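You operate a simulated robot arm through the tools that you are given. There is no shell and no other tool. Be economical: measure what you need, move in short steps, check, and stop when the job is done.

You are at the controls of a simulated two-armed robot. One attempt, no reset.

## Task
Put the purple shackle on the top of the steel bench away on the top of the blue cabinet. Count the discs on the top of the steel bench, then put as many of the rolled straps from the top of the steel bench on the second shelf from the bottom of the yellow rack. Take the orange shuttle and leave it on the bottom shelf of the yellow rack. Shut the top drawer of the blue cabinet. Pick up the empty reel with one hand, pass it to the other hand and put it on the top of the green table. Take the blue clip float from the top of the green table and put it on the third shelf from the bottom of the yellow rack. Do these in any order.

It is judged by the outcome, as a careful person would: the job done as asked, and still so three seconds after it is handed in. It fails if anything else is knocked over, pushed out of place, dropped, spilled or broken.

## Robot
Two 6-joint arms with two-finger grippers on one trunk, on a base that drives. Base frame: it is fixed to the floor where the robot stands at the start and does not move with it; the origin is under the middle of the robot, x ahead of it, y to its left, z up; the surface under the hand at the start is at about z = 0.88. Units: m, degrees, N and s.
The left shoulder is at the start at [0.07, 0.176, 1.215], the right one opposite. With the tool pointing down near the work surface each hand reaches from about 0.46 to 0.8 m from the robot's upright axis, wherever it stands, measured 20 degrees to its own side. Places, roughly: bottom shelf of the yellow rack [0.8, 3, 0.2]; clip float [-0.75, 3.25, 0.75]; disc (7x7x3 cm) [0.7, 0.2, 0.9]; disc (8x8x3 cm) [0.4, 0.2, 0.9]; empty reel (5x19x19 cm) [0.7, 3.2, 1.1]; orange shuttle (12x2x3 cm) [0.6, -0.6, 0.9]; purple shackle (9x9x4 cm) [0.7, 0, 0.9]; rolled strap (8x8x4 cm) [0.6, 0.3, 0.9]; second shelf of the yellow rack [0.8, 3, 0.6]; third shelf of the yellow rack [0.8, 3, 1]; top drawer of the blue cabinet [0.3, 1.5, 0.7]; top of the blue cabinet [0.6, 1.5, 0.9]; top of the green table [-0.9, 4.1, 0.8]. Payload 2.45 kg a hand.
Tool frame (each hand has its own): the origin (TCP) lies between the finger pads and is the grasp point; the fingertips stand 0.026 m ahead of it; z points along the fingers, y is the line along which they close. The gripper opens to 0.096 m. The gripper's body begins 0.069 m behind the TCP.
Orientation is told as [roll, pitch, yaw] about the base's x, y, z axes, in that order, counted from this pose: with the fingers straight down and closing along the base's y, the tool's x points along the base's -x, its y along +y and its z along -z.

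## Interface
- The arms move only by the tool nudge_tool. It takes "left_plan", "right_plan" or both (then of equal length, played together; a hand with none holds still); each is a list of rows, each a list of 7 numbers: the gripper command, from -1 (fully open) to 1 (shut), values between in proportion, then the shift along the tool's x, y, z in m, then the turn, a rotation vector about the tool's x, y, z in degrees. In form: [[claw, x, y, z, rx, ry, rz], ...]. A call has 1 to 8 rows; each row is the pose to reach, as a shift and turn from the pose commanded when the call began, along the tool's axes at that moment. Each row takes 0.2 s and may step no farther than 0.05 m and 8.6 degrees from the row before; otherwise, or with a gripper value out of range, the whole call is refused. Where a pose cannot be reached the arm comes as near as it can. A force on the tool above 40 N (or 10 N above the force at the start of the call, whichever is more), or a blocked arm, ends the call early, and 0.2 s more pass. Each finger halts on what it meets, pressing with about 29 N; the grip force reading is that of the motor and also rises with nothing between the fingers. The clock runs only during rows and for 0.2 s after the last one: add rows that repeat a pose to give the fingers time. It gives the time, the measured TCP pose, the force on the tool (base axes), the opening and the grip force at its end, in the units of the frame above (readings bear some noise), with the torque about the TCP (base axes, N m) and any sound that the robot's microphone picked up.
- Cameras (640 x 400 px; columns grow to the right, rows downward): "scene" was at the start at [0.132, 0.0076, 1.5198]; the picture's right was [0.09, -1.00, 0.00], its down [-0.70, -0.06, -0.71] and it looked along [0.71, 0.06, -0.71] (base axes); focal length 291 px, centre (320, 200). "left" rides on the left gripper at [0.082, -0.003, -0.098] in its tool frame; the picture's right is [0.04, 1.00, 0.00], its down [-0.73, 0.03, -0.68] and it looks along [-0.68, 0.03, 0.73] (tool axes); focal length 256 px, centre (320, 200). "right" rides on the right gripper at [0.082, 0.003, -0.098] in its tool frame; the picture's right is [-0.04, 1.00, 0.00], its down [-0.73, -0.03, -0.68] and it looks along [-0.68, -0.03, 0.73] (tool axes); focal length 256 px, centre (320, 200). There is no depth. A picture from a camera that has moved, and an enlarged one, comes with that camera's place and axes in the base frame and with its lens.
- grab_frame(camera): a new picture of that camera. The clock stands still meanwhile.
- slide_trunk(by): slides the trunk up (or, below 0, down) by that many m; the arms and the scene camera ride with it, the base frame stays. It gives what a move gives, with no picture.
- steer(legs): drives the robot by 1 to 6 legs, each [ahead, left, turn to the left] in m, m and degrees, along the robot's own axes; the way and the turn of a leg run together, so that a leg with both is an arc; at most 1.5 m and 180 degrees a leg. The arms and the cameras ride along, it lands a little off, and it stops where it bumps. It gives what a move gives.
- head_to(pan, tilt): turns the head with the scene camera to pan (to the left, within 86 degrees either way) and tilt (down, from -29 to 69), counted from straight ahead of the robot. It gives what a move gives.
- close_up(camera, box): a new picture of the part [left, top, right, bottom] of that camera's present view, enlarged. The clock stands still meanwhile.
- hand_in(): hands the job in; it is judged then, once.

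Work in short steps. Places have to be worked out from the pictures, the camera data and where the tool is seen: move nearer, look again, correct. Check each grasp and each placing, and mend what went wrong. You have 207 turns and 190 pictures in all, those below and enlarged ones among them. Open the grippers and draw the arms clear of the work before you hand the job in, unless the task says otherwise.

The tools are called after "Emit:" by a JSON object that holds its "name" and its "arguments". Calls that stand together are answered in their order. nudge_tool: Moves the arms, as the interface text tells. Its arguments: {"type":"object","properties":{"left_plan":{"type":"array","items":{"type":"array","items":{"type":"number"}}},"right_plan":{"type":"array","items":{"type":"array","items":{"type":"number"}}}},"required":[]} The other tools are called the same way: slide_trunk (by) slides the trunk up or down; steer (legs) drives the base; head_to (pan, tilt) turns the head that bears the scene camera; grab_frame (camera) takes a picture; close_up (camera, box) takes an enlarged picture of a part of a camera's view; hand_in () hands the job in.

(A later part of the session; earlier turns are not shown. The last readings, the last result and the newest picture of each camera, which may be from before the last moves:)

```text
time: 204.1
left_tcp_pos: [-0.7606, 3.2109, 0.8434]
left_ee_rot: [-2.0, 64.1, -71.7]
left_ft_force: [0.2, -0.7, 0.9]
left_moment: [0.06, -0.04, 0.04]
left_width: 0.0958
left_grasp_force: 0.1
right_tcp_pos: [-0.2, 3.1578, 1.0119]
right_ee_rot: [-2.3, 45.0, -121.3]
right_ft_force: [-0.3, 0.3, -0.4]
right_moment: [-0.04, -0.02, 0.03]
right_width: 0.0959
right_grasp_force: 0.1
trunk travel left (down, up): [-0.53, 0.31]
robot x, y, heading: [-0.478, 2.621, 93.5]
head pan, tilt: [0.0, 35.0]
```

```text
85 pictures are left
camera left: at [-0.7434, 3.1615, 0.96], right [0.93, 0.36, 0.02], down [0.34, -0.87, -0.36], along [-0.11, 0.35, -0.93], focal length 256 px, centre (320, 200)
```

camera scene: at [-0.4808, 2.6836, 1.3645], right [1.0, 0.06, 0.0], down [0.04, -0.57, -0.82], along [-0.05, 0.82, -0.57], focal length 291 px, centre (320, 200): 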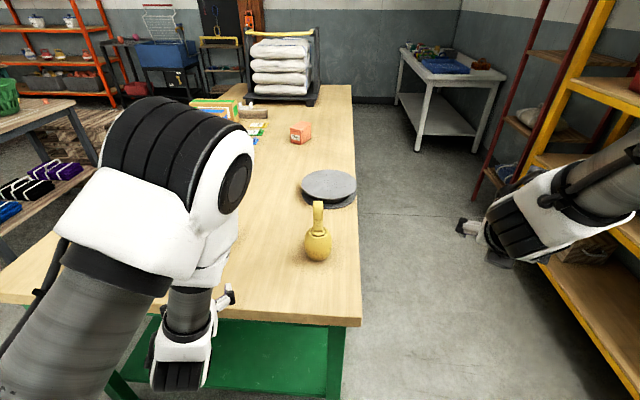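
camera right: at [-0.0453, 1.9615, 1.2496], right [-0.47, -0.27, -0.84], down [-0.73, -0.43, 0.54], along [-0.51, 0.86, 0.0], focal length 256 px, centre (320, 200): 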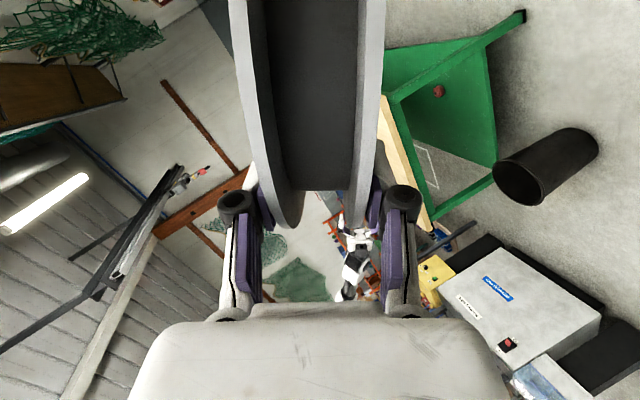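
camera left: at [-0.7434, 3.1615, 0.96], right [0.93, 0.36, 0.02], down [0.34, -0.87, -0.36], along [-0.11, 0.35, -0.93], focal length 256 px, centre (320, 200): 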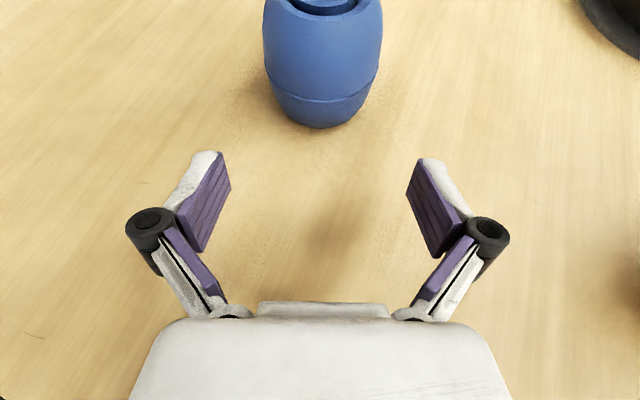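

Aligned with the tool axis; ~10 cm to go. I drive the base 9.5 cm forward, 3 cm left.

Emit:
{"name": "steer", "arguments": {"legs": [[0.095, 0.029, 0]]}}

Emit:
{"name": "grab_frame", "arguments": {"camera": "left"}}

```text
time: 205.3
left_tcp_pos: [-0.7962, 3.3046, 0.8442]
left_ee_rot: [-2.0, 64.0, -71.7]
left_ft_force: [-0.2, -0.3, -0.3]
left_moment: [-0.01, -0.02, -0.04]
left_width: 0.0962
left_grasp_force: 0.1
right_tcp_pos: [-0.2364, 3.2535, 1.0124]
right_ee_rot: [-2.3, 45.0, -121.2]
right_ft_force: [-1.0, 0.0, 0.7]
right_moment: [0.01, -0.04, -0.01]
right_width: 0.096
right_grasp_force: 0.1
trunk travel left (down, up): [-0.53, 0.31]
robot x, y, heading: [-0.514, 2.7138, 93.7]
head pan, tilt: [0.0, 35.0]
```

```text
84 pictures are left
camera left: at [-0.7798, 3.2541, 0.9597], right [0.93, 0.36, 0.02], down [0.34, -0.87, -0.36], along [-0.11, 0.34, -0.93], focal length 256 px, centre (320, 200)
```

left: 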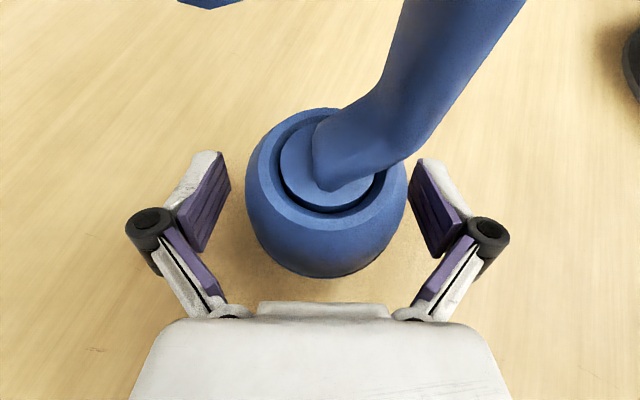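

Float is between the pads. Close.

Emit:
{"name": "nudge_tool", "arguments": {"left_plan": [[-0.3, 0, 0, 0, 0, 0, 0], [0.4, 0, 0, 0, 0, 0, 0], [1, 0, 0, 0, 0, 0, 0], [1, 0, 0, 0, 0, 0, 0], [1, 0, 0, 0, 0, 0, 0]]}}

Emit:
{"name": "slide_trunk", "arguments": {"by": 0.15}}

Emit:
{"name": "grab_frame", "arguments": {"camera": "left"}}

```text
time: 206.5
left_tcp_pos: [-0.7963, 3.3045, 0.8443]
left_ee_rot: [-2.0, 64.0, -71.6]
left_ft_force: [-0.8, -1.0, 0.5]
left_moment: [0.05, -0.01, -0.02]
left_width: 0.0691
left_grasp_force: 29.3
right_tcp_pos: [-0.2379, 3.2524, 1.0118]
right_ee_rot: [-2.3, 45.0, -121.2]
right_ft_force: [0.1, 0.1, -0.1]
right_moment: [-0.02, -0.05, 0.01]
right_width: 0.0962
right_grasp_force: 0.0
trunk travel left (down, up): [-0.53, 0.31]
robot x, y, heading: [-0.5099, 2.7176, 93.8]
head pan, tilt: [0.0, 35.0]
```

```text
time: 208.2
left_tcp_pos: [-0.797, 3.3034, 0.9942]
left_ee_rot: [-2.0, 64.0, -71.5]
left_ft_force: [0.3, -0.3, -0.2]
left_moment: [-0.01, 0.02, 0.01]
left_width: 0.0693
left_grasp_force: 29.3
right_tcp_pos: [-0.2369, 3.2524, 1.162]
right_ee_rot: [-2.2, 45.0, -121.2]
right_ft_force: [0.0, 0.0, 0.1]
right_moment: [0.03, 0.01, 0.01]
right_width: 0.0959
right_grasp_force: 0.1
trunk travel left (down, up): [-0.68, 0.16]
robot x, y, heading: [-0.5119, 2.7203, 93.9]
head pan, tilt: [0.0, 35.0]
```

```text
83 pictures are left
camera left: at [-0.7797, 3.2539, 1.1098], right [0.93, 0.36, 0.02], down [0.34, -0.87, -0.36], along [-0.11, 0.34, -0.93], focal length 256 px, centre (320, 200)
```

left: 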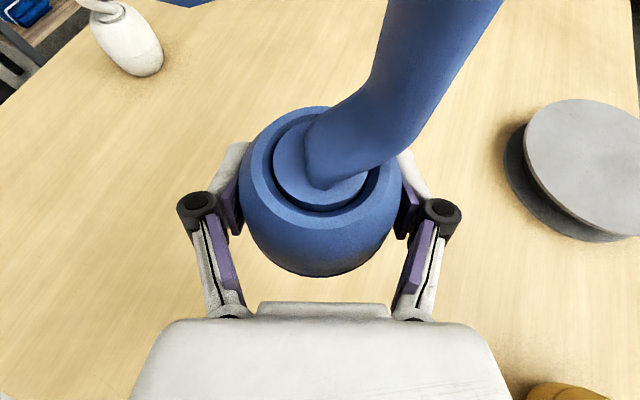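

Blue float held (6.9 cm), lifted cleanly. Raise fully, back away, and turn to face the rack.

Emit:
{"name": "slide_trunk", "arguments": {"by": 0.16}}

Emit:
{"name": "steer", "arguments": {"legs": [[-0.5, 0, 0], [0, 0, -93.5], [0.2, 0.28, 0]]}}

Emit:
{"name": "head_to", "arguments": {"pan": 15, "tilt": 30}}

Emit:
{"name": "grab_frame", "arguments": {"camera": "scene"}}

```text
time: 210.1
left_tcp_pos: [-0.7971, 3.304, 1.1543]
left_ee_rot: [-2.0, 64.0, -71.6]
left_ft_force: [0.3, -0.2, -0.6]
left_moment: [0.01, -0.03, 0.01]
left_width: 0.069
left_grasp_force: 29.0
right_tcp_pos: [-0.2362, 3.2531, 1.3211]
right_ee_rot: [-2.2, 45.0, -121.2]
right_ft_force: [0.4, 0.4, -0.1]
right_moment: [-0.02, 0.0, 0.03]
right_width: 0.0959
right_grasp_force: 0.0
trunk travel left (down, up): [-0.84, 0.0]
robot x, y, heading: [-0.5124, 2.7167, 93.5]
head pan, tilt: [0.0, 35.0]
```

```text
time: 218.8
left_tcp_pos: [0.3126, 2.7517, 1.156]
left_ee_rot: [-2.0, 64.0, -164.2]
left_ft_force: [0.1, -0.4, -1.2]
left_moment: [0.0, -0.02, 0.04]
left_width: 0.0691
left_grasp_force: 29.2
right_tcp_pos: [0.2373, 2.1944, 1.3218]
right_ee_rot: [-2.4, 45.0, 146.3]
right_ft_force: [0.2, -0.4, 0.0]
right_moment: [0.03, 0.0, 0.0]
right_width: 0.096
right_grasp_force: 0.1
trunk travel left (down, up): [-0.84, 0.0]
robot x, y, heading: [-0.2846, 2.4913, 1.5]
head pan, tilt: [0.0, 35.0]
```

```text
time: 219.6
left_tcp_pos: [0.3139, 2.7531, 1.153]
left_ee_rot: [-1.9, 64.0, -163.9]
left_ft_force: [-0.6, 0.8, -1.5]
left_moment: [0.02, -0.01, 0.02]
left_width: 0.0692
left_grasp_force: 29.2
right_tcp_pos: [0.2378, 2.1967, 1.3217]
right_ee_rot: [-2.2, 45.1, 146.4]
right_ft_force: [0.5, 0.4, -0.8]
right_moment: [-0.02, 0.03, 0.0]
right_width: 0.096
right_grasp_force: 0.1
trunk travel left (down, up): [-0.84, 0.0]
robot x, y, heading: [-0.2865, 2.493, 1.4]
head pan, tilt: [15.0, 30.0]
```

```text
82 pictures are left
camera scene: at [-0.1452, 2.5219, 1.6821], right [0.28, -0.96, 0.0], down [-0.48, -0.14, -0.87], along [0.83, 0.24, -0.5], focal length 291 px, centre (320, 200)
```

scene: 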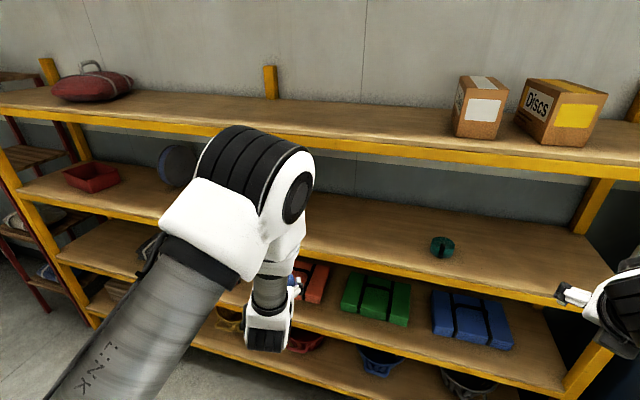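

I turn to −20° so only the left hand enters the rack, then drive in toward (0.71, 2.75) on shelf 3.

Emit:
{"name": "steer", "arguments": {"legs": [[0, 0, -21.4], [0.12, 0.33, 0]]}}

Emit:
{"name": "head_to", "arguments": {"pan": 20, "tilt": 30}}

Emit:
{"name": "grab_frame", "arguments": {"camera": "scene"}}

Emit:
{"name": "grab_frame", "arguments": {"camera": "left"}}

```text
time: 222.9
left_tcp_pos: [0.5884, 2.7817, 1.1556]
left_ee_rot: [-2.2, 64.0, 174.4]
left_ft_force: [0.7, 0.3, -0.2]
left_moment: [0.0, -0.05, 0.01]
left_width: 0.069
left_grasp_force: 29.1
right_tcp_pos: [0.3163, 2.2896, 1.3215]
right_ee_rot: [-2.5, 44.9, 124.8]
right_ft_force: [-0.5, -0.1, 0.0]
right_moment: [0.05, -0.01, 0.03]
right_width: 0.0961
right_grasp_force: 0.2
trunk travel left (down, up): [-0.84, 0.0]
robot x, y, heading: [-0.0596, 2.7596, -20.1]
head pan, tilt: [15.0, 30.0]
```

```text
time: 223.6
left_tcp_pos: [0.5911, 2.7836, 1.1549]
left_ee_rot: [-2.0, 63.9, 174.5]
left_ft_force: [0.9, -1.2, -1.6]
left_moment: [-0.03, -0.01, 0.0]
left_width: 0.0687
left_grasp_force: 29.3
right_tcp_pos: [0.3169, 2.2917, 1.3222]
right_ee_rot: [-2.4, 45.0, 124.8]
right_ft_force: [-0.4, 0.4, -0.4]
right_moment: [-0.01, 0.0, 0.0]
right_width: 0.0961
right_grasp_force: 0.1
trunk travel left (down, up): [-0.84, 0.0]
robot x, y, heading: [-0.0612, 2.7621, -20.2]
head pan, tilt: [20.0, 30.0]
```

```text
81 pictures are left
camera scene: at [0.0786, 2.7423, 1.6822], right [0.0, -1.0, 0.0], down [-0.5, 0.0, -0.87], along [0.87, 0.0, -0.5], focal length 291 px, centre (320, 200)
```

scene: 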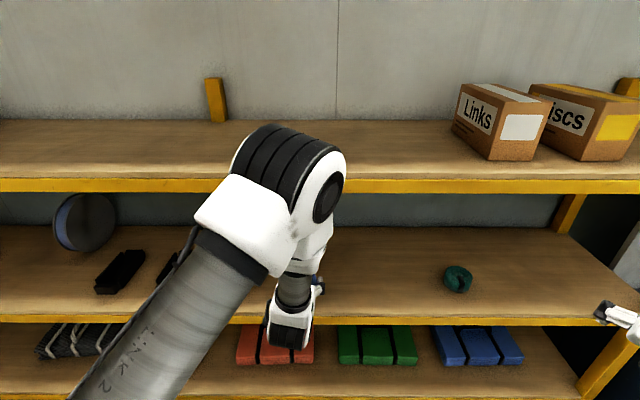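

```text
80 pictures are left
camera left: at [0.5376, 2.7876, 1.2701], right [-0.05, -1.0, 0.02], down [-0.93, 0.04, -0.36], along [0.36, -0.04, -0.93], focal length 256 px, centre (320, 200)
```

left: 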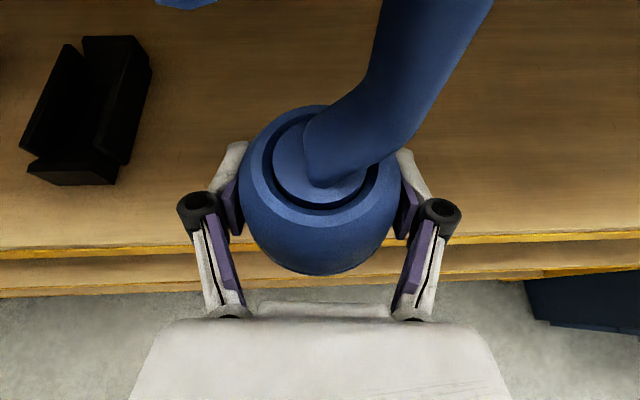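

Clear shelf ahead. Drive in 12.5 cm, then lower with the trunk.

Emit:
{"name": "steer", "arguments": {"legs": [[0.124, 0.024, 0]]}}

Emit:
{"name": "slide_trunk", "arguments": {"by": -0.055}}

Emit:
{"name": "grab_frame", "arguments": {"camera": "left"}}

```text
time: 224.9
left_tcp_pos: [0.7132, 2.7634, 1.1558]
left_ee_rot: [-1.9, 64.1, 174.5]
left_ft_force: [-1.3, -1.2, -0.8]
left_moment: [-0.01, -0.02, 0.0]
left_width: 0.0687
left_grasp_force: 29.6
right_tcp_pos: [0.4399, 2.2718, 1.3232]
right_ee_rot: [-2.5, 45.2, 124.8]
right_ft_force: [-0.2, -0.4, 1.0]
right_moment: [-0.01, -0.02, 0.01]
right_width: 0.0958
right_grasp_force: 0.2
trunk travel left (down, up): [-0.84, 0.0]
robot x, y, heading: [0.0665, 2.7401, -20.3]
head pan, tilt: [20.0, 30.0]
```

```text
time: 225.8
left_tcp_pos: [0.7141, 2.7631, 1.1001]
left_ee_rot: [-2.0, 64.0, 174.4]
left_ft_force: [0.1, -1.0, -0.9]
left_moment: [0.0, -0.05, 0.0]
left_width: 0.0689
left_grasp_force: 28.4
right_tcp_pos: [0.4408, 2.2721, 1.2662]
right_ee_rot: [-2.3, 45.0, 124.9]
right_ft_force: [0.5, -0.5, 0.3]
right_moment: [-0.03, -0.02, -0.01]
right_width: 0.0964
right_grasp_force: 0.1
trunk travel left (down, up): [-0.785, 0.055]
robot x, y, heading: [0.062, 2.7392, -20.3]
head pan, tilt: [20.0, 30.0]
```

```text
79 pictures are left
camera left: at [0.6623, 2.7671, 1.2151], right [-0.05, -1.0, 0.02], down [-0.93, 0.04, -0.36], along [0.36, -0.04, -0.93], focal length 256 px, centre (320, 200)
```

left: 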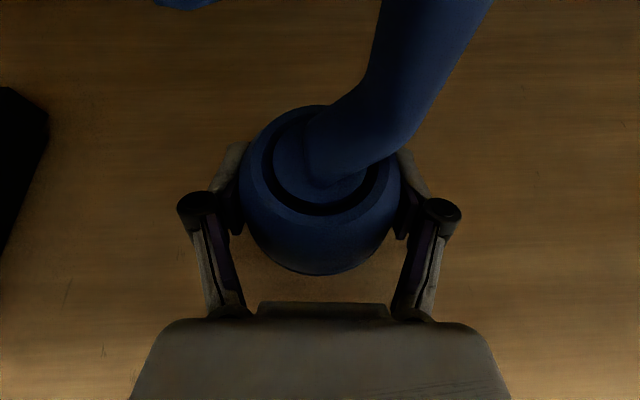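

Lower in small steps with the arm until contact.

Emit:
{"name": "nudge_tool", "arguments": {"left_plan": [[1, -0.0054, 0, 0.0026, 0, 0, 0], [1, -0.009, 0, 0.0044, 0, 0, 0], [1, -0.0126, 0, 0.006, 0, 0, 0], [1, -0.0153, 0, 0.0074, 0, 0, 0], [1, -0.018, 0, 0.0088, 0, 0, 0]]}}

```text
time: 227.0
left_tcp_pos: [0.7127, 2.7623, 1.0799]
left_ee_rot: [-1.9, 64.1, 174.6]
left_ft_force: [0.6, 0.7, 19.3]
left_moment: [0.16, -0.01, -0.03]
left_width: 0.0685
left_grasp_force: 29.1
right_tcp_pos: [0.4389, 2.2713, 1.2663]
right_ee_rot: [-2.5, 45.2, 124.8]
right_ft_force: [0.0, 0.0, -0.1]
right_moment: [0.0, -0.03, 0.03]
right_width: 0.0957
right_grasp_force: 0.1
trunk travel left (down, up): [-0.785, 0.055]
robot x, y, heading: [0.0681, 2.7417, -20.1]
head pan, tilt: [20.0, 30.0]
```

Contact (19 N). Release, then back straight out.

Emit:
{"name": "nudge_tool", "arguments": {"left_plan": [[0.5, 0, 0, 0, 0, 0, 0], [-0.3, 0, 0, 0, 0, 0, 0], [-1, 0, 0, 0, 0, 0, 0], [-1, 0, 0, 0, 0, 0, 0], [-1, 0, 0, 0, 0, 0, 0]]}}

Emit:
{"name": "steer", "arguments": {"legs": [[-0.15, -0.055, 0]]}}

Emit:
{"name": "grab_frame", "arguments": {"camera": "left"}}

Emit:
{"name": "grab_frame", "arguments": {"camera": "scene"}}

```text
time: 228.2
left_tcp_pos: [0.715, 2.7633, 1.0773]
left_ee_rot: [-1.9, 63.9, 174.6]
left_ft_force: [0.3, -0.3, 0.0]
left_moment: [0.02, 0.01, 0.02]
left_width: 0.096
left_grasp_force: 0.0
right_tcp_pos: [0.4412, 2.2721, 1.2683]
right_ee_rot: [-2.3, 45.0, 124.8]
right_ft_force: [0.1, -0.4, -0.8]
right_moment: [0.0, 0.0, -0.01]
right_width: 0.0959
right_grasp_force: 0.1
trunk travel left (down, up): [-0.785, 0.055]
robot x, y, heading: [0.0641, 2.7385, -20.3]
head pan, tilt: [20.0, 30.0]
```

```text
time: 229.7
left_tcp_pos: [0.5585, 2.7621, 1.0786]
left_ee_rot: [-1.8, 63.9, 174.6]
left_ft_force: [0.7, -0.4, -0.3]
left_moment: [0.01, -0.01, -0.01]
left_width: 0.0959
left_grasp_force: 0.1
right_tcp_pos: [0.286, 2.2713, 1.2655]
right_ee_rot: [-2.2, 44.9, 125.0]
right_ft_force: [1.2, 0.3, -0.5]
right_moment: [0.01, 0.01, -0.01]
right_width: 0.0962
right_grasp_force: 0.1
trunk travel left (down, up): [-0.785, 0.055]
robot x, y, heading: [-0.0979, 2.7373, -20.1]
head pan, tilt: [20.0, 30.0]
```

```text
78 pictures are left
camera left: at [0.5059, 2.7669, 1.1933], right [-0.05, -1.0, 0.02], down [-0.93, 0.04, -0.36], along [0.36, -0.04, -0.93], focal length 256 px, centre (320, 200)
```

left: 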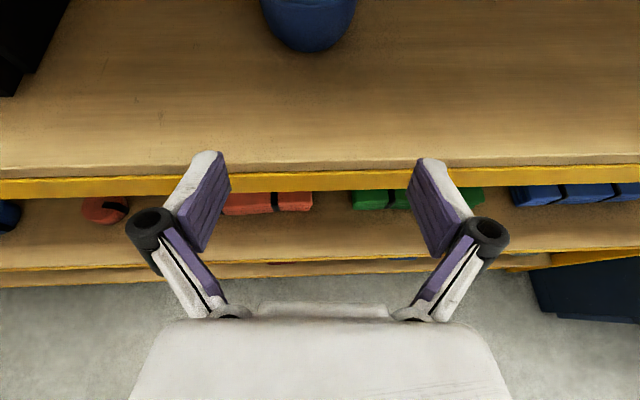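

```text
77 pictures are left
camera scene: at [0.0479, 2.7218, 1.6268], right [0.0, -1.0, 0.0], down [-0.5, 0.0, -0.86], along [0.86, 0.0, -0.5], focal length 291 px, centre (320, 200)
```

scene: 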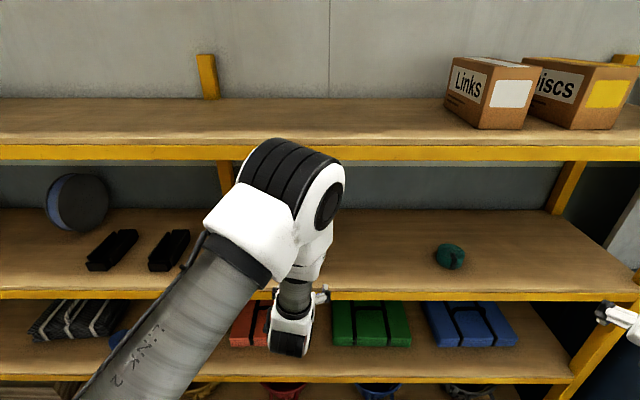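

The float stands on shelf 3. Now to the cabinet: back off and go in front of it to look at the open drawer.

Emit:
{"name": "steer", "arguments": {"legs": [[-0.2, 0, 0], [0, 0, 20], [-0.33, -1.1, 0]]}}

Emit:
{"name": "head_to", "arguments": {"pan": 0, "tilt": 35}}

Emit:
{"name": "grab_frame", "arguments": {"camera": "scene"}}

```text
time: 237.9
left_tcp_pos: [-0.0281, 1.9232, 1.0791]
left_ee_rot: [-1.8, 63.9, -167.1]
left_ft_force: [0.1, -0.4, 0.8]
left_moment: [0.03, 0.02, -0.02]
left_width: 0.0958
left_grasp_force: 0.0
right_tcp_pos: [-0.1354, 1.3715, 1.267]
right_ee_rot: [-2.3, 44.8, 143.1]
right_ft_force: [-0.2, -0.4, 0.5]
right_moment: [-0.04, 0.01, -0.02]
right_width: 0.0963
right_grasp_force: 0.1
trunk travel left (down, up): [-0.785, 0.055]
robot x, y, heading: [-0.6385, 1.7013, -1.9]
head pan, tilt: [20.0, 30.0]
```

```text
time: 238.7
left_tcp_pos: [-0.0293, 1.9246, 1.0797]
left_ee_rot: [-1.9, 64.0, -167.2]
left_ft_force: [-0.4, 1.4, -0.4]
left_moment: [-0.01, 0.03, 0.03]
left_width: 0.096
left_grasp_force: 0.0
right_tcp_pos: [-0.1341, 1.3709, 1.2685]
right_ee_rot: [-2.4, 45.0, 143.1]
right_ft_force: [0.2, -1.2, 0.6]
right_moment: [-0.01, 0.03, 0.05]
right_width: 0.0959
right_grasp_force: 0.0
trunk travel left (down, up): [-0.785, 0.055]
robot x, y, heading: [-0.6336, 1.6997, -1.7]
head pan, tilt: [0.0, 35.0]
```

```text
76 pictures are left
camera scene: at [-0.4995, 1.6942, 1.6195], right [-0.03, -1.0, 0.0], down [-0.57, 0.02, -0.82], along [0.82, -0.03, -0.57], focal length 291 px, centre (320, 200)
```

scene: 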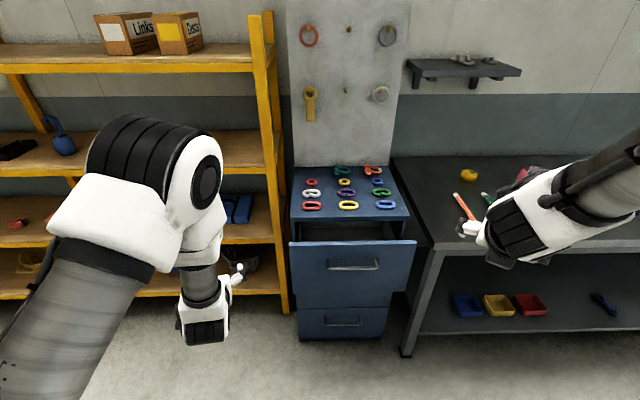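

Zoom on the cabinet top and drawer.

Emit:
{"name": "close_up", "arguments": {"camera": "scene", "box": [270, 150, 430, 250]}}

Emit:
{"name": "close_up", "arguments": {"camera": "scene", "box": [260, 200, 460, 360]}}

```text
4.00 times, centred on (350, 200) of scene
camera zoom: at [-0.4995, 1.6942, 1.6195], right [-0.03, -1.0, 0.0], down [-0.57, 0.02, -0.82], along [0.82, -0.03, -0.57], focal length 1166 px, centre (200, 200)
```

zoom: 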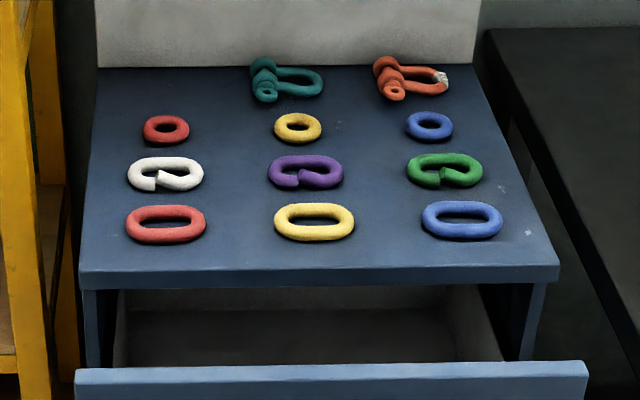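

```text
2.50 times, centred on (360, 280) of scene
camera zoom: at [-0.4995, 1.6942, 1.6195], right [-0.03, -1.0, 0.0], down [-0.57, 0.02, -0.82], along [0.82, -0.03, -0.57], focal length 729 px, centre (220, 0)
```

zoom: 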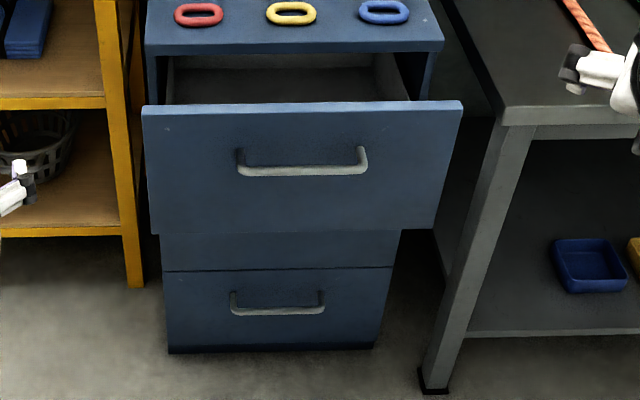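

The grid on top has an empty slot at the back left, next to the teal and orange shackles, ≈(0.80, 1.68) — that's the shackle's place. First I close the drawer (front at x≈0.32) with the closed left hand: line up at y≈1.53, z≈0.79.

Emit:
{"name": "steer", "arguments": {"legs": [[0, 0, 1.7], [0.1, -0.41, 0]]}}

Emit:
{"name": "nudge_tool", "arguments": {"left_plan": [[0, 0, 0, 0, 0, 0, 0], [1, 0, 0, 0, 0, 0, 0], [1, 0, 0, 0, 0, 0, 0], [1, 0, 0, 0, 0, 0, 0]]}}

Emit:
{"name": "slide_trunk", "arguments": {"by": -0.31}}

Emit:
{"name": "head_to", "arguments": {"pan": 15, "tilt": 40}}

Emit:
{"name": "grab_frame", "arguments": {"camera": "scene"}}

Emit:
{"name": "grab_frame", "arguments": {"camera": "left"}}

```text
time: 241.7
left_tcp_pos: [0.0613, 1.5347, 1.0788]
left_ee_rot: [-1.7, 64.0, -165.8]
left_ft_force: [0.7, -0.6, -0.1]
left_moment: [0.0, 0.01, 0.0]
left_width: 0.096
left_grasp_force: 0.0
right_tcp_pos: [-0.0333, 0.9794, 1.2675]
right_ee_rot: [-2.3, 45.1, 144.4]
right_ft_force: [0.0, 0.2, -0.5]
right_moment: [-0.03, 0.02, -0.01]
right_width: 0.096
right_grasp_force: 0.2
trunk travel left (down, up): [-0.785, 0.055]
robot x, y, heading: [-0.5442, 1.298, -0.7]
head pan, tilt: [0.0, 35.0]
```

```text
time: 242.7
left_tcp_pos: [0.0614, 1.5343, 1.0782]
left_ee_rot: [-1.6, 64.0, -165.9]
left_ft_force: [-0.5, 0.0, -0.7]
left_moment: [0.02, 0.0, -0.03]
left_width: 0.0
left_grasp_force: 28.5
right_tcp_pos: [-0.0333, 0.9792, 1.2667]
right_ee_rot: [-2.2, 45.1, 144.3]
right_ft_force: [0.5, 0.0, -0.4]
right_moment: [0.01, -0.03, -0.01]
right_width: 0.096
right_grasp_force: 0.1
trunk travel left (down, up): [-0.785, 0.055]
robot x, y, heading: [-0.5414, 1.2972, -0.8]
head pan, tilt: [0.0, 35.0]
```

```text
time: 245.7
left_tcp_pos: [0.0619, 1.5338, 0.7688]
left_ee_rot: [-1.8, 64.0, -166.0]
left_ft_force: [0.1, 0.0, 0.0]
left_moment: [0.02, -0.01, -0.03]
left_width: 0.0
left_grasp_force: 28.8
right_tcp_pos: [-0.0328, 0.9792, 0.9581]
right_ee_rot: [-2.4, 45.0, 144.3]
right_ft_force: [-0.8, 0.7, -0.2]
right_moment: [-0.02, 0.03, -0.02]
right_width: 0.0958
right_grasp_force: 0.0
trunk travel left (down, up): [-0.475, 0.365]
robot x, y, heading: [-0.5424, 1.2991, -0.7]
head pan, tilt: [0.0, 35.0]
```

```text
time: 246.5
left_tcp_pos: [0.0608, 1.5334, 0.7683]
left_ee_rot: [-1.7, 64.0, -166.0]
left_ft_force: [0.5, 1.1, -0.6]
left_moment: [-0.01, 0.02, -0.03]
left_width: 0.0003
left_grasp_force: 28.2
right_tcp_pos: [-0.0336, 0.9785, 0.9573]
right_ee_rot: [-2.3, 45.1, 144.4]
right_ft_force: [0.0, 0.2, -0.1]
right_moment: [-0.04, 0.01, 0.0]
right_width: 0.0958
right_grasp_force: 0.0
trunk travel left (down, up): [-0.475, 0.365]
robot x, y, heading: [-0.5414, 1.2932, -0.7]
head pan, tilt: [15.0, 40.0]
```

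```text
73 pictures are left
camera scene: at [-0.4097, 1.3163, 1.3019], right [0.25, -0.97, 0.0], down [-0.62, -0.16, -0.77], along [0.74, 0.19, -0.64], focal length 291 px, centre (320, 200)
```

scene: 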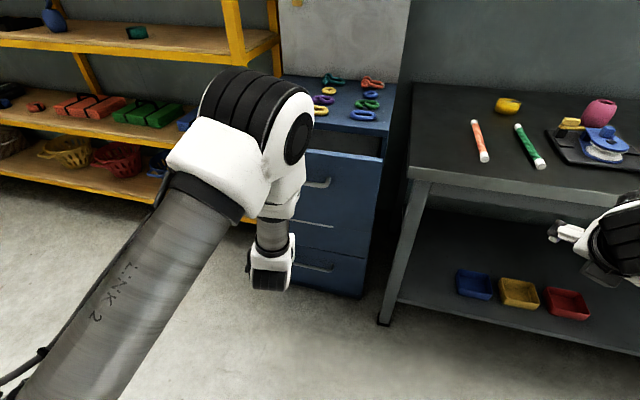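

```text
72 pictures are left
camera left: at [0.011, 1.521, 0.8848], right [0.29, -0.96, 0.02], down [-0.89, -0.28, -0.36], along [0.35, 0.08, -0.93], focal length 256 px, centre (320, 200)
```

left: 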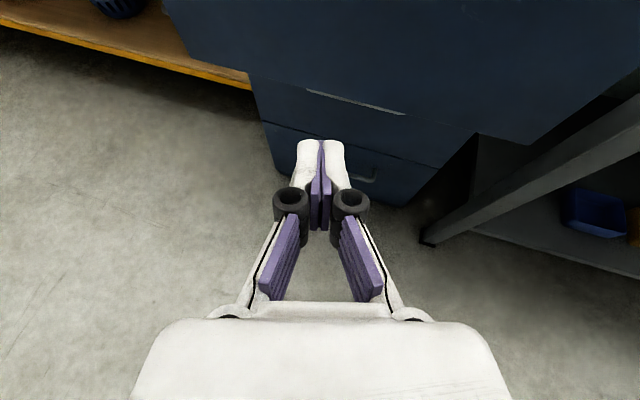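

I drive forward toward the drawer front in stages.

Emit:
{"name": "steer", "arguments": {"legs": [[0.21, 0, 0.7]]}}

Emit:
{"name": "grab_frame", "arguments": {"camera": "left"}}

Emit:
{"name": "grab_frame", "arguments": {"camera": "scene"}}

```text
time: 248.1
left_tcp_pos: [0.2674, 1.5377, 0.7682]
left_ee_rot: [-1.7, 64.0, -165.3]
left_ft_force: [0.2, 0.5, 0.4]
left_moment: [0.01, -0.04, 0.01]
left_width: 0.0001
left_grasp_force: 28.3
right_tcp_pos: [0.1778, 0.9828, 0.9566]
right_ee_rot: [-2.4, 45.0, 144.9]
right_ft_force: [0.8, 0.0, -0.4]
right_moment: [0.02, 0.02, 0.0]
right_width: 0.0958
right_grasp_force: 0.0
trunk travel left (down, up): [-0.475, 0.365]
robot x, y, heading: [-0.3359, 1.2919, -0.3]
head pan, tilt: [15.0, 40.0]
```

```text
71 pictures are left
camera left: at [0.2165, 1.5247, 0.8843], right [0.3, -0.95, 0.02], down [-0.89, -0.28, -0.36], along [0.35, 0.09, -0.93], focal length 256 px, centre (320, 200)
```

left: 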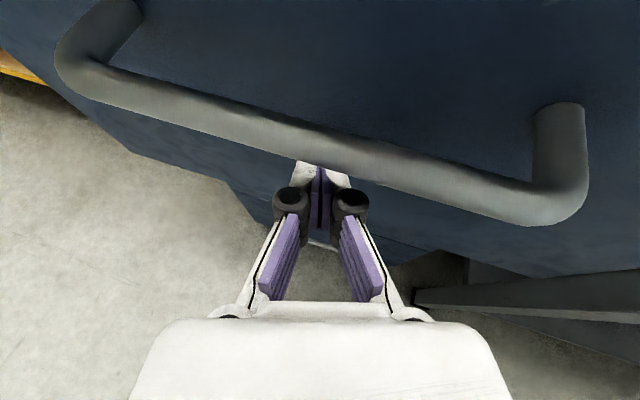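

```text
70 pictures are left
camera scene: at [-0.2018, 1.3161, 1.3018], right [0.26, -0.97, 0.0], down [-0.62, -0.16, -0.77], along [0.74, 0.2, -0.64], focal length 291 px, centre (320, 200)
```

scene: 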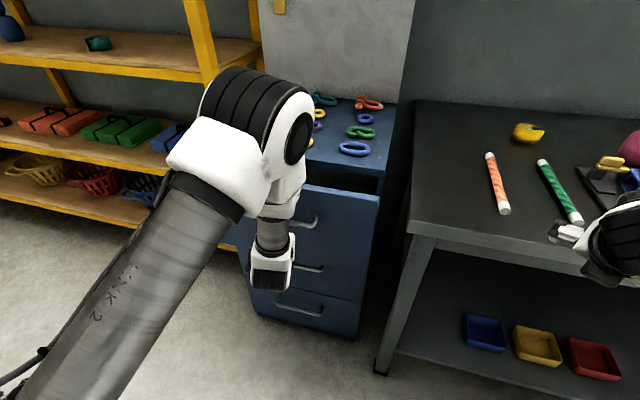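

The handle bar is at z≈0.776 just over my fingertips; I lower 4 cm to pass beneath it and push the panel.

Emit:
{"name": "slide_trunk", "arguments": {"by": -0.04}}

Emit:
{"name": "steer", "arguments": {"legs": [[0.07, 0, 0]]}}

Emit:
{"name": "grab_frame", "arguments": {"camera": "left"}}

```text
time: 249.0
left_tcp_pos: [0.2673, 1.5379, 0.7293]
left_ee_rot: [-1.8, 63.9, -165.4]
left_ft_force: [0.3, 0.0, -0.3]
left_moment: [0.04, 0.01, 0.01]
left_width: 0.0001
left_grasp_force: 29.0
right_tcp_pos: [0.1775, 0.9828, 0.9169]
right_ee_rot: [-2.2, 45.1, 144.8]
right_ft_force: [0.3, -0.1, 0.3]
right_moment: [0.01, 0.01, 0.0]
right_width: 0.0961
right_grasp_force: 0.0
trunk travel left (down, up): [-0.435, 0.405]
robot x, y, heading: [-0.3342, 1.297, -0.2]
head pan, tilt: [15.0, 40.0]
```

```text
time: 250.0
left_tcp_pos: [0.3369, 1.537, 0.7286]
left_ee_rot: [-2.0, 63.9, -165.3]
left_ft_force: [0.3, 0.0, -0.4]
left_moment: [0.01, 0.02, 0.04]
left_width: 0.0
left_grasp_force: 28.8
right_tcp_pos: [0.2484, 0.9822, 0.9155]
right_ee_rot: [-2.3, 44.9, 144.8]
right_ft_force: [0.8, 0.8, -0.2]
right_moment: [-0.02, 0.04, -0.02]
right_width: 0.0962
right_grasp_force: 0.1
trunk travel left (down, up): [-0.435, 0.405]
robot x, y, heading: [-0.2669, 1.2942, -0.1]
head pan, tilt: [15.0, 40.0]
```

```text
69 pictures are left
camera left: at [0.2869, 1.5247, 0.8438], right [0.3, -0.95, 0.02], down [-0.89, -0.28, -0.36], along [0.35, 0.09, -0.93], focal length 256 px, centre (320, 200)
```

left: 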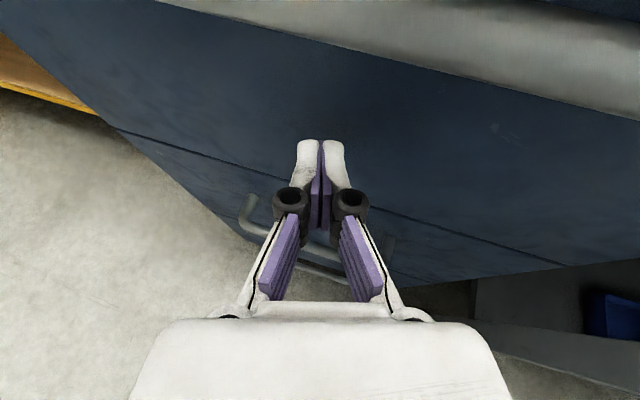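

The drawer is moving along with my fist with little force. I continue 5 cm.

Emit:
{"name": "steer", "arguments": {"legs": [[0.05, 0, 0]]}}

Emit:
{"name": "grab_frame", "arguments": {"camera": "scene"}}

```text
time: 250.8
left_tcp_pos: [0.3536, 1.539, 0.728]
left_ee_rot: [-2.8, 63.7, -165.9]
left_ft_force: [-21.0, -4.7, 9.6]
left_moment: [0.08, -0.25, -0.13]
left_width: 0.0
left_grasp_force: 28.4
right_tcp_pos: [0.2696, 0.9825, 0.9177]
right_ee_rot: [-2.6, 45.1, 144.9]
right_ft_force: [0.0, -0.7, -0.6]
right_moment: [0.0, -0.01, -0.01]
right_width: 0.096
right_grasp_force: 0.0
trunk travel left (down, up): [-0.435, 0.405]
robot x, y, heading: [-0.24, 1.2914, -0.1]
head pan, tilt: [15.0, 40.0]
stopped in leg 1: the force on the tool passed its limit at 139 N (the readings are from after the stop); the commanded pose is now the measured one
```

```text
68 pictures are left
camera scene: at [-0.112, 1.3147, 1.2622], right [0.26, -0.97, 0.0], down [-0.62, -0.16, -0.77], along [0.74, 0.2, -0.64], focal length 291 px, centre (320, 200)
```

scene: 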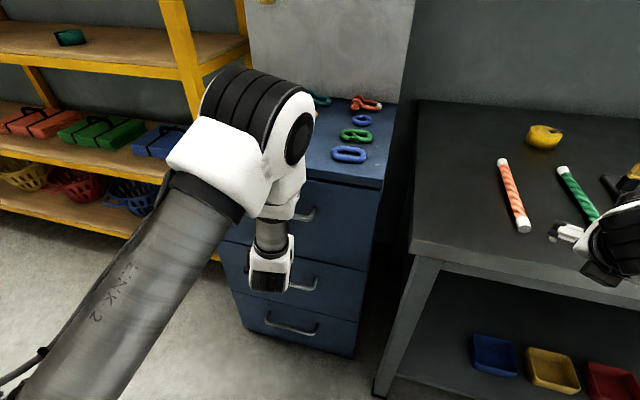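

The drawer is shut (hard stop). Back away and verify.

Emit:
{"name": "steer", "arguments": {"legs": [[-0.3, 0, 0]]}}

Emit:
{"name": "slide_trunk", "arguments": {"by": 0.4}}

Emit:
{"name": "head_to", "arguments": {"pan": 28, "tilt": 35}}

Emit:
{"name": "grab_frame", "arguments": {"camera": "scene"}}

```text
time: 252.9
left_tcp_pos: [0.0576, 1.5393, 0.7276]
left_ee_rot: [-2.5, 63.6, -166.0]
left_ft_force: [0.5, -0.5, -0.8]
left_moment: [-0.01, -0.02, -0.01]
left_width: 0.0
left_grasp_force: 28.3
right_tcp_pos: [-0.0267, 0.9829, 0.918]
right_ee_rot: [-2.3, 45.1, 144.7]
right_ft_force: [-0.7, 0.1, 0.3]
right_moment: [-0.01, -0.03, 0.0]
right_width: 0.0959
right_grasp_force: 0.0
trunk travel left (down, up): [-0.435, 0.405]
robot x, y, heading: [-0.5398, 1.2905, -0.4]
head pan, tilt: [15.0, 40.0]
```

```text
time: 256.7
left_tcp_pos: [0.0578, 1.5391, 1.1277]
left_ee_rot: [-2.6, 63.5, -166.0]
left_ft_force: [0.2, -0.2, 0.2]
left_moment: [0.03, -0.01, -0.03]
left_width: 0.0001
left_grasp_force: 28.5
right_tcp_pos: [-0.0262, 0.9827, 1.3162]
right_ee_rot: [-2.2, 44.9, 144.9]
right_ft_force: [-0.4, 0.8, 0.6]
right_moment: [-0.01, 0.01, 0.01]
right_width: 0.0962
right_grasp_force: 0.0
trunk travel left (down, up): [-0.835, 0.005]
robot x, y, heading: [-0.5375, 1.2932, -0.3]
head pan, tilt: [15.0, 40.0]
```

```text
time: 257.5
left_tcp_pos: [0.0582, 1.5396, 1.127]
left_ee_rot: [-2.6, 63.5, -166.0]
left_ft_force: [0.8, 0.3, 0.6]
left_moment: [-0.02, 0.02, 0.0]
left_width: 0.0001
left_grasp_force: 28.5
right_tcp_pos: [-0.0265, 0.9824, 1.3173]
right_ee_rot: [-2.2, 45.0, 145.0]
right_ft_force: [0.1, 0.1, 0.7]
right_moment: [-0.04, 0.02, -0.04]
right_width: 0.0962
right_grasp_force: 0.0
trunk travel left (down, up): [-0.835, 0.005]
robot x, y, heading: [-0.5363, 1.2986, -0.3]
head pan, tilt: [28.0, 35.0]
```

```text
67 pictures are left
camera scene: at [-0.4105, 1.336, 1.6694], right [0.47, -0.89, 0.0], down [-0.51, -0.27, -0.82], along [0.72, 0.38, -0.57], focal length 291 px, centre (320, 200)
```

scene: 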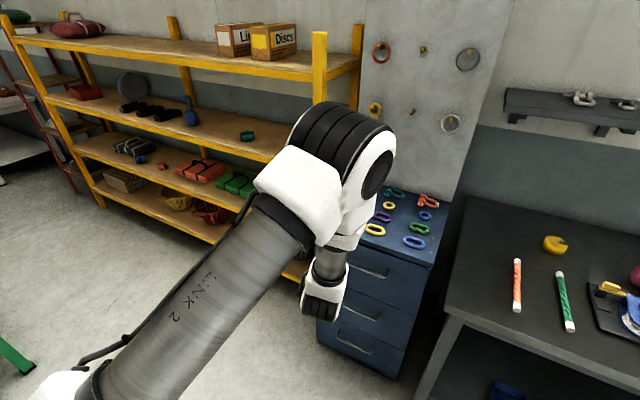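

Drawer is flush, float upright. Now to the bench for the purple shackle (left hand) — drive along the aisle to y≈−0.2, then approach.

Emit:
{"name": "nudge_tool", "arguments": {"left_plan": [[0, 0, 0, 0, 0, 0, 0], [-1, 0, 0, 0, 0, 0, 0], [-1, 0, 0, 0, 0, 0, 0], [-1, 0, 0, 0, 0, 0, 0]]}}

Emit:
{"name": "steer", "arguments": {"legs": [[0, -1.48, 0.3], [0.38, 0, 0]]}}

Emit:
{"name": "head_to", "arguments": {"pan": 5, "tilt": 50}}

Emit:
{"name": "grab_frame", "arguments": {"camera": "scene"}}

Emit:
{"name": "grab_frame", "arguments": {"camera": "left"}}

```text
time: 258.5
left_tcp_pos: [0.0588, 1.5389, 1.1286]
left_ee_rot: [-2.7, 63.5, -166.0]
left_ft_force: [0.1, 0.6, -0.4]
left_moment: [-0.01, 0.01, 0.03]
left_width: 0.0958
left_grasp_force: 0.0
right_tcp_pos: [-0.0266, 0.9828, 1.3166]
right_ee_rot: [-2.3, 45.0, 144.8]
right_ft_force: [-0.6, 0.4, -0.6]
right_moment: [-0.03, 0.01, -0.01]
right_width: 0.096
right_grasp_force: 0.1
trunk travel left (down, up): [-0.835, 0.005]
robot x, y, heading: [-0.5424, 1.2966, -0.1]
head pan, tilt: [28.0, 35.0]
```

```text
time: 267.9
left_tcp_pos: [0.4344, 0.0408, 1.1297]
left_ee_rot: [-2.5, 63.7, -165.3]
left_ft_force: [-0.2, -0.2, -0.2]
left_moment: [-0.01, -0.02, 0.01]
left_width: 0.0962
left_grasp_force: 0.0
right_tcp_pos: [0.3559, -0.5178, 1.3167]
right_ee_rot: [-2.3, 45.1, 145.5]
right_ft_force: [0.4, 0.8, -0.2]
right_moment: [0.03, 0.0, 0.02]
right_width: 0.0959
right_grasp_force: 0.1
trunk travel left (down, up): [-0.835, 0.005]
robot x, y, heading: [-0.1565, -0.2116, 0.2]
head pan, tilt: [28.0, 35.0]
```

```text
time: 268.8
left_tcp_pos: [0.4372, 0.0406, 1.127]
left_ee_rot: [-2.6, 63.6, -165.3]
left_ft_force: [-0.3, 0.7, 0.1]
left_moment: [-0.02, 0.03, -0.01]
left_width: 0.0959
left_grasp_force: 0.1
right_tcp_pos: [0.3592, -0.517, 1.3162]
right_ee_rot: [-2.2, 44.9, 145.6]
right_ft_force: [0.0, 0.6, -0.1]
right_moment: [-0.01, -0.04, 0.0]
right_width: 0.0959
right_grasp_force: 0.1
trunk travel left (down, up): [-0.835, 0.005]
robot x, y, heading: [-0.1604, -0.2128, 0.3]
head pan, tilt: [5.0, 50.0]
```

```text
66 pictures are left
camera scene: at [-0.0302, -0.2025, 1.6476], right [0.09, -1.0, 0.0], down [-0.76, -0.07, -0.64], along [0.64, 0.06, -0.77], focal length 291 px, centre (320, 200)
```

scene: 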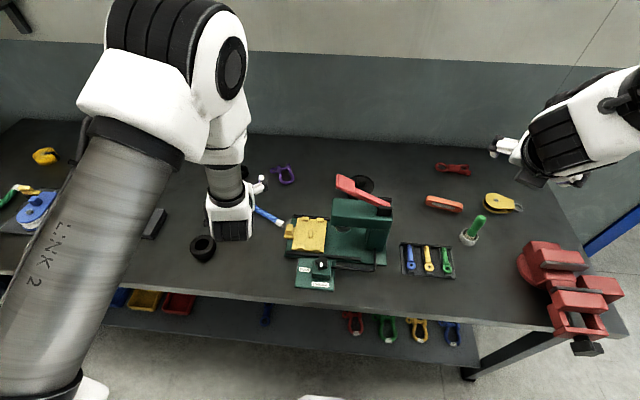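

```text
65 pictures are left
camera left: at [0.3876, 0.0263, 1.2435], right [0.31, -0.95, 0.02], down [-0.89, -0.29, -0.35], along [0.34, 0.1, -0.94], focal length 256 px, centre (320, 200)
```

left: 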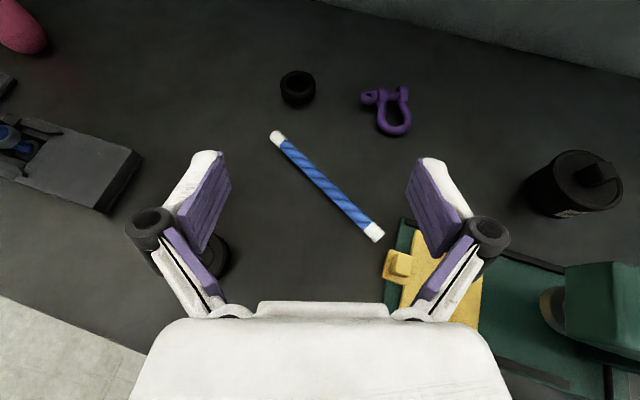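

Only two discs (small and large rings) on the bench – confirmed. The shackle's bow points toward me with long axis at ≈33°. I rotate the left tool +15° about vertical, drive to set it up behind the shackle, and lower.

Emit:
{"name": "nudge_tool", "arguments": {"left_plan": [[-1, 0, 0, 0, 6.7, 0, -3.35], [-1, 0, 0, 0, 13.4, 0, -6.7], [-1, 0, 0, 0, 13.4, 0, -6.7]]}}

Emit:
{"name": "steer", "arguments": {"legs": [[0.13, -0.088, 0]]}}

Emit:
{"name": "slide_trunk", "arguments": {"by": -0.15}}

Emit:
{"name": "grab_frame", "arguments": {"camera": "left"}}

```text
time: 269.6
left_tcp_pos: [0.4307, 0.0477, 1.1264]
left_ee_rot: [-0.5, 63.5, -147.6]
left_ft_force: [-0.2, -0.2, -0.5]
left_moment: [-0.05, 0.01, 0.01]
left_width: 0.096
left_grasp_force: 0.0
left hand out of reach, approached as far as the arm can: row 2, 3
right_tcp_pos: [0.3578, -0.5154, 1.3174]
right_ee_rot: [-2.2, 45.1, 145.6]
right_ft_force: [-0.5, -0.6, 0.5]
right_moment: [-0.04, -0.03, -0.02]
right_width: 0.096
right_grasp_force: 0.1
trunk travel left (down, up): [-0.835, 0.005]
robot x, y, heading: [-0.157, -0.2131, 0.3]
head pan, tilt: [5.0, 50.0]
```

```text
time: 271.0
left_tcp_pos: [0.5562, -0.0352, 1.1275]
left_ee_rot: [-0.4, 63.5, -147.5]
left_ft_force: [-0.4, -0.4, -0.6]
left_moment: [-0.03, -0.03, 0.01]
left_width: 0.0962
left_grasp_force: 0.1
right_tcp_pos: [0.4858, -0.5997, 1.3173]
right_ee_rot: [-2.2, 45.2, 145.7]
right_ft_force: [-0.7, -0.7, -0.2]
right_moment: [0.01, -0.01, -0.03]
right_width: 0.0961
right_grasp_force: 0.0
trunk travel left (down, up): [-0.835, 0.005]
robot x, y, heading: [-0.0275, -0.296, 0.5]
head pan, tilt: [5.0, 50.0]
```

```text
time: 272.8
left_tcp_pos: [0.5586, -0.0373, 0.9762]
left_ee_rot: [-0.4, 63.3, -147.4]
left_ft_force: [0.2, 0.5, -0.5]
left_moment: [0.02, 0.0, 0.02]
left_width: 0.0961
left_grasp_force: 0.0
right_tcp_pos: [0.4876, -0.6018, 1.1673]
right_ee_rot: [-2.3, 45.2, 145.7]
right_ft_force: [-0.1, -0.3, -0.5]
right_moment: [-0.02, -0.02, -0.02]
right_width: 0.0959
right_grasp_force: 0.0
trunk travel left (down, up): [-0.685, 0.155]
robot x, y, heading: [-0.0298, -0.2997, 0.6]
head pan, tilt: [5.0, 50.0]
```

```text
64 pictures are left
camera left: at [0.5146, -0.0625, 1.0928], right [0.56, -0.83, 0.03], down [-0.77, -0.53, -0.35], along [0.31, 0.17, -0.94], focal length 256 px, centre (320, 200)
```

left: 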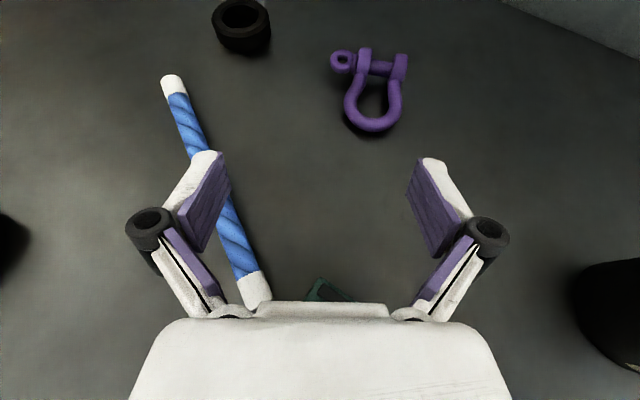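

Well oriented. The bow centre is ≈5 cm right and 14 cm ahead. I move part-way and re-check.

Emit:
{"name": "nudge_tool", "arguments": {"left_plan": [[-1, -0.002, 0.025, 0.03, 0, 0, 0], [-1, -0.004, 0.05, 0.06, 0, 0, 0], [-1, -0.005, 0.05, 0.09, 0, 0, 0]]}}

Emit:
{"name": "grab_frame", "arguments": {"camera": "left"}}

```text
time: 273.6
left_tcp_pos: [0.5656, -0.0517, 0.9464]
left_ee_rot: [0.1, 63.5, -147.3]
left_ft_force: [0.3, 0.4, -0.5]
left_moment: [0.02, 0.0, -0.03]
left_width: 0.0959
left_grasp_force: 0.0
left hand out of reach, approached as far as the arm can: row 1, 2, 3
right_tcp_pos: [0.4892, -0.6009, 1.1671]
right_ee_rot: [-2.2, 45.1, 145.9]
right_ft_force: [-1.4, 0.0, 0.3]
right_moment: [-0.03, 0.02, 0.03]
right_width: 0.0959
right_grasp_force: 0.2
trunk travel left (down, up): [-0.685, 0.155]
robot x, y, heading: [-0.0305, -0.2942, 0.3]
head pan, tilt: [5.0, 50.0]
```

```text
63 pictures are left
camera left: at [0.521, -0.076, 1.0622], right [0.55, -0.83, 0.04], down [-0.77, -0.53, -0.35], along [0.31, 0.17, -0.93], focal length 256 px, centre (320, 200)
```

left: 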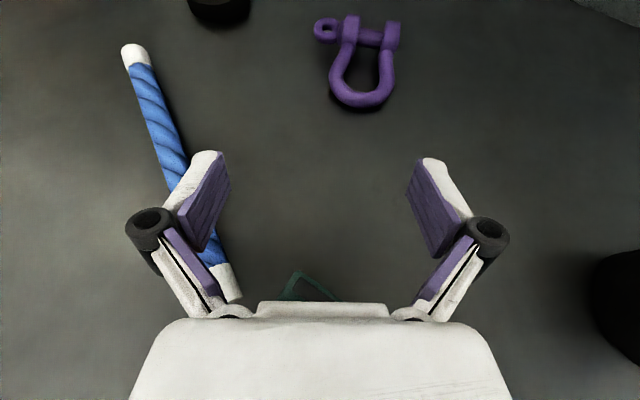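

The wrist limits the reach at this orientation. I return to the proven one (yaw ≈ −162, tilt ≈ 56°), accepting a slight misalignment.

Emit:
{"name": "nudge_tool", "arguments": {"left_plan": [[-1, 0.02, 0, 0, -6.7, 0, 3.35], [-1, 0.03, 0, 0, -13.4, 0, 6.7], [-1, 0.03, 0, 0, -13.4, 0, 6.7]]}}

Emit:
{"name": "nudge_tool", "arguments": {"left_plan": [[-1, 0, 0, 0, 0, -4, 0], [-1, 0, 0, 0, 0, -8, 0], [-1, 0, 0, 0, 0, -8, 0]]}}

Emit:
{"name": "steer", "arguments": {"legs": [[0.03, 0, 0]]}}

Emit:
{"name": "grab_frame", "arguments": {"camera": "left"}}

```text
time: 274.4
left_tcp_pos: [0.5765, -0.0453, 0.9728]
left_ee_rot: [-0.2, 63.5, -162.5]
left_ft_force: [0.3, -0.8, 0.1]
left_moment: [0.01, -0.03, 0.0]
left_width: 0.0961
left_grasp_force: 0.0
right_tcp_pos: [0.4883, -0.6029, 1.1661]
right_ee_rot: [-2.3, 45.1, 145.7]
right_ft_force: [-0.7, -0.6, -0.4]
right_moment: [0.0, 0.01, 0.0]
right_width: 0.0959
right_grasp_force: 0.1
trunk travel left (down, up): [-0.685, 0.155]
robot x, y, heading: [-0.0285, -0.2986, 0.5]
head pan, tilt: [5.0, 50.0]
```

```text
time: 275.2
left_tcp_pos: [0.5689, -0.0505, 0.9716]
left_ee_rot: [-0.1, 55.4, -162.3]
left_ft_force: [0.0, -0.3, -0.3]
left_moment: [0.0, 0.02, -0.01]
left_width: 0.0962
left_grasp_force: 0.0
left hand out of reach, approached as far as the arm can: row 1, 2, 3
right_tcp_pos: [0.4887, -0.6013, 1.167]
right_ee_rot: [-2.3, 45.0, 145.8]
right_ft_force: [-0.1, 0.4, -0.4]
right_moment: [0.03, 0.02, -0.02]
right_width: 0.0959
right_grasp_force: 0.1
trunk travel left (down, up): [-0.685, 0.155]
robot x, y, heading: [-0.0307, -0.2955, 0.5]
head pan, tilt: [5.0, 50.0]
```

```text
time: 276.0
left_tcp_pos: [0.5959, -0.0499, 0.9766]
left_ee_rot: [-0.1, 55.7, -162.1]
left_ft_force: [-1.5, 0.0, 0.5]
left_moment: [0.0, 0.0, -0.03]
left_width: 0.096
left_grasp_force: 0.0
right_tcp_pos: [0.5128, -0.601, 1.1703]
right_ee_rot: [-2.5, 45.3, 145.5]
right_ft_force: [-0.3, 0.4, 0.4]
right_moment: [0.04, -0.06, 0.03]
right_width: 0.0959
right_grasp_force: 0.1
trunk travel left (down, up): [-0.685, 0.155]
robot x, y, heading: [0.0029, -0.2925, 0.7]
head pan, tilt: [5.0, 50.0]
```

```text
62 pictures are left
camera left: at [0.5608, -0.058, 1.0978], right [0.33, -0.94, 0.03], down [-0.92, -0.33, -0.22], along [0.22, 0.04, -0.97], focal length 256 px, centre (320, 200)
```

left: 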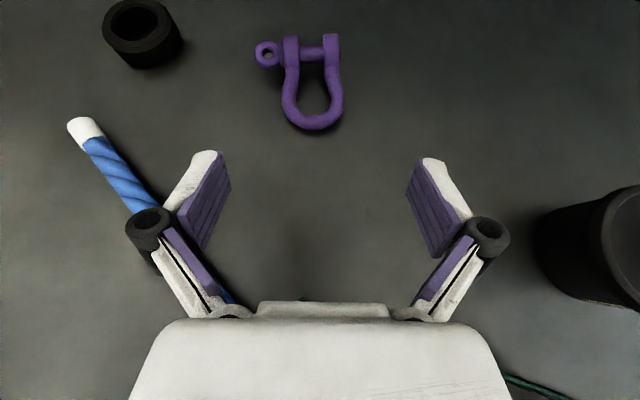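

The shackle is now nicely aligned in this view, 12 cm straight ahead. Advance half-way and check reach.

Emit:
{"name": "nudge_tool", "arguments": {"left_plan": [[-1, 0, -0.003, 0.03, 0, 0, 0], [-1, 0, -0.006, 0.06, 0, 0, 0], [-1, 0, -0.006, 0.085, 0, 0, 0]]}}

Emit:
{"name": "grab_frame", "arguments": {"camera": "left"}}

```text
time: 276.8
left_tcp_pos: [0.6116, -0.06, 0.9363]
left_ee_rot: [0.4, 55.5, -161.8]
left_ft_force: [0.7, 0.0, -0.2]
left_moment: [-0.02, -0.01, -0.02]
left_width: 0.0962
left_grasp_force: 0.1
left hand out of reach, approached as far as the arm can: row 1, 2, 3
right_tcp_pos: [0.519, -0.6012, 1.1665]
right_ee_rot: [-2.2, 45.1, 145.8]
right_ft_force: [-0.1, -0.4, -0.3]
right_moment: [0.01, 0.01, 0.0]
right_width: 0.0962
right_grasp_force: 0.0
trunk travel left (down, up): [-0.685, 0.155]
robot x, y, heading: [-0.0007, -0.2982, 0.5]
head pan, tilt: [5.0, 50.0]
```

```text
61 pictures are left
camera left: at [0.5764, -0.0671, 1.0573], right [0.33, -0.94, 0.04], down [-0.92, -0.33, -0.22], along [0.22, 0.04, -0.97], focal length 256 px, centre (320, 200)
```

left: 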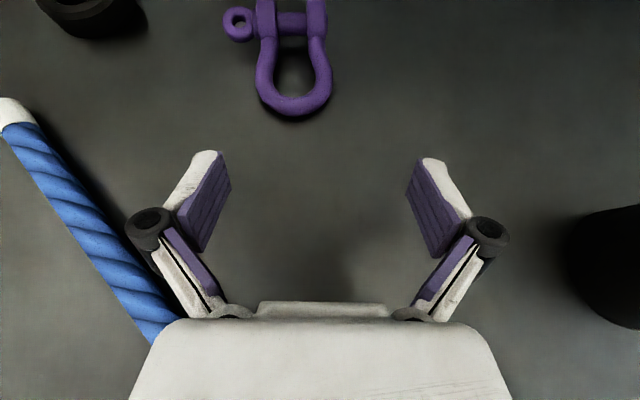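

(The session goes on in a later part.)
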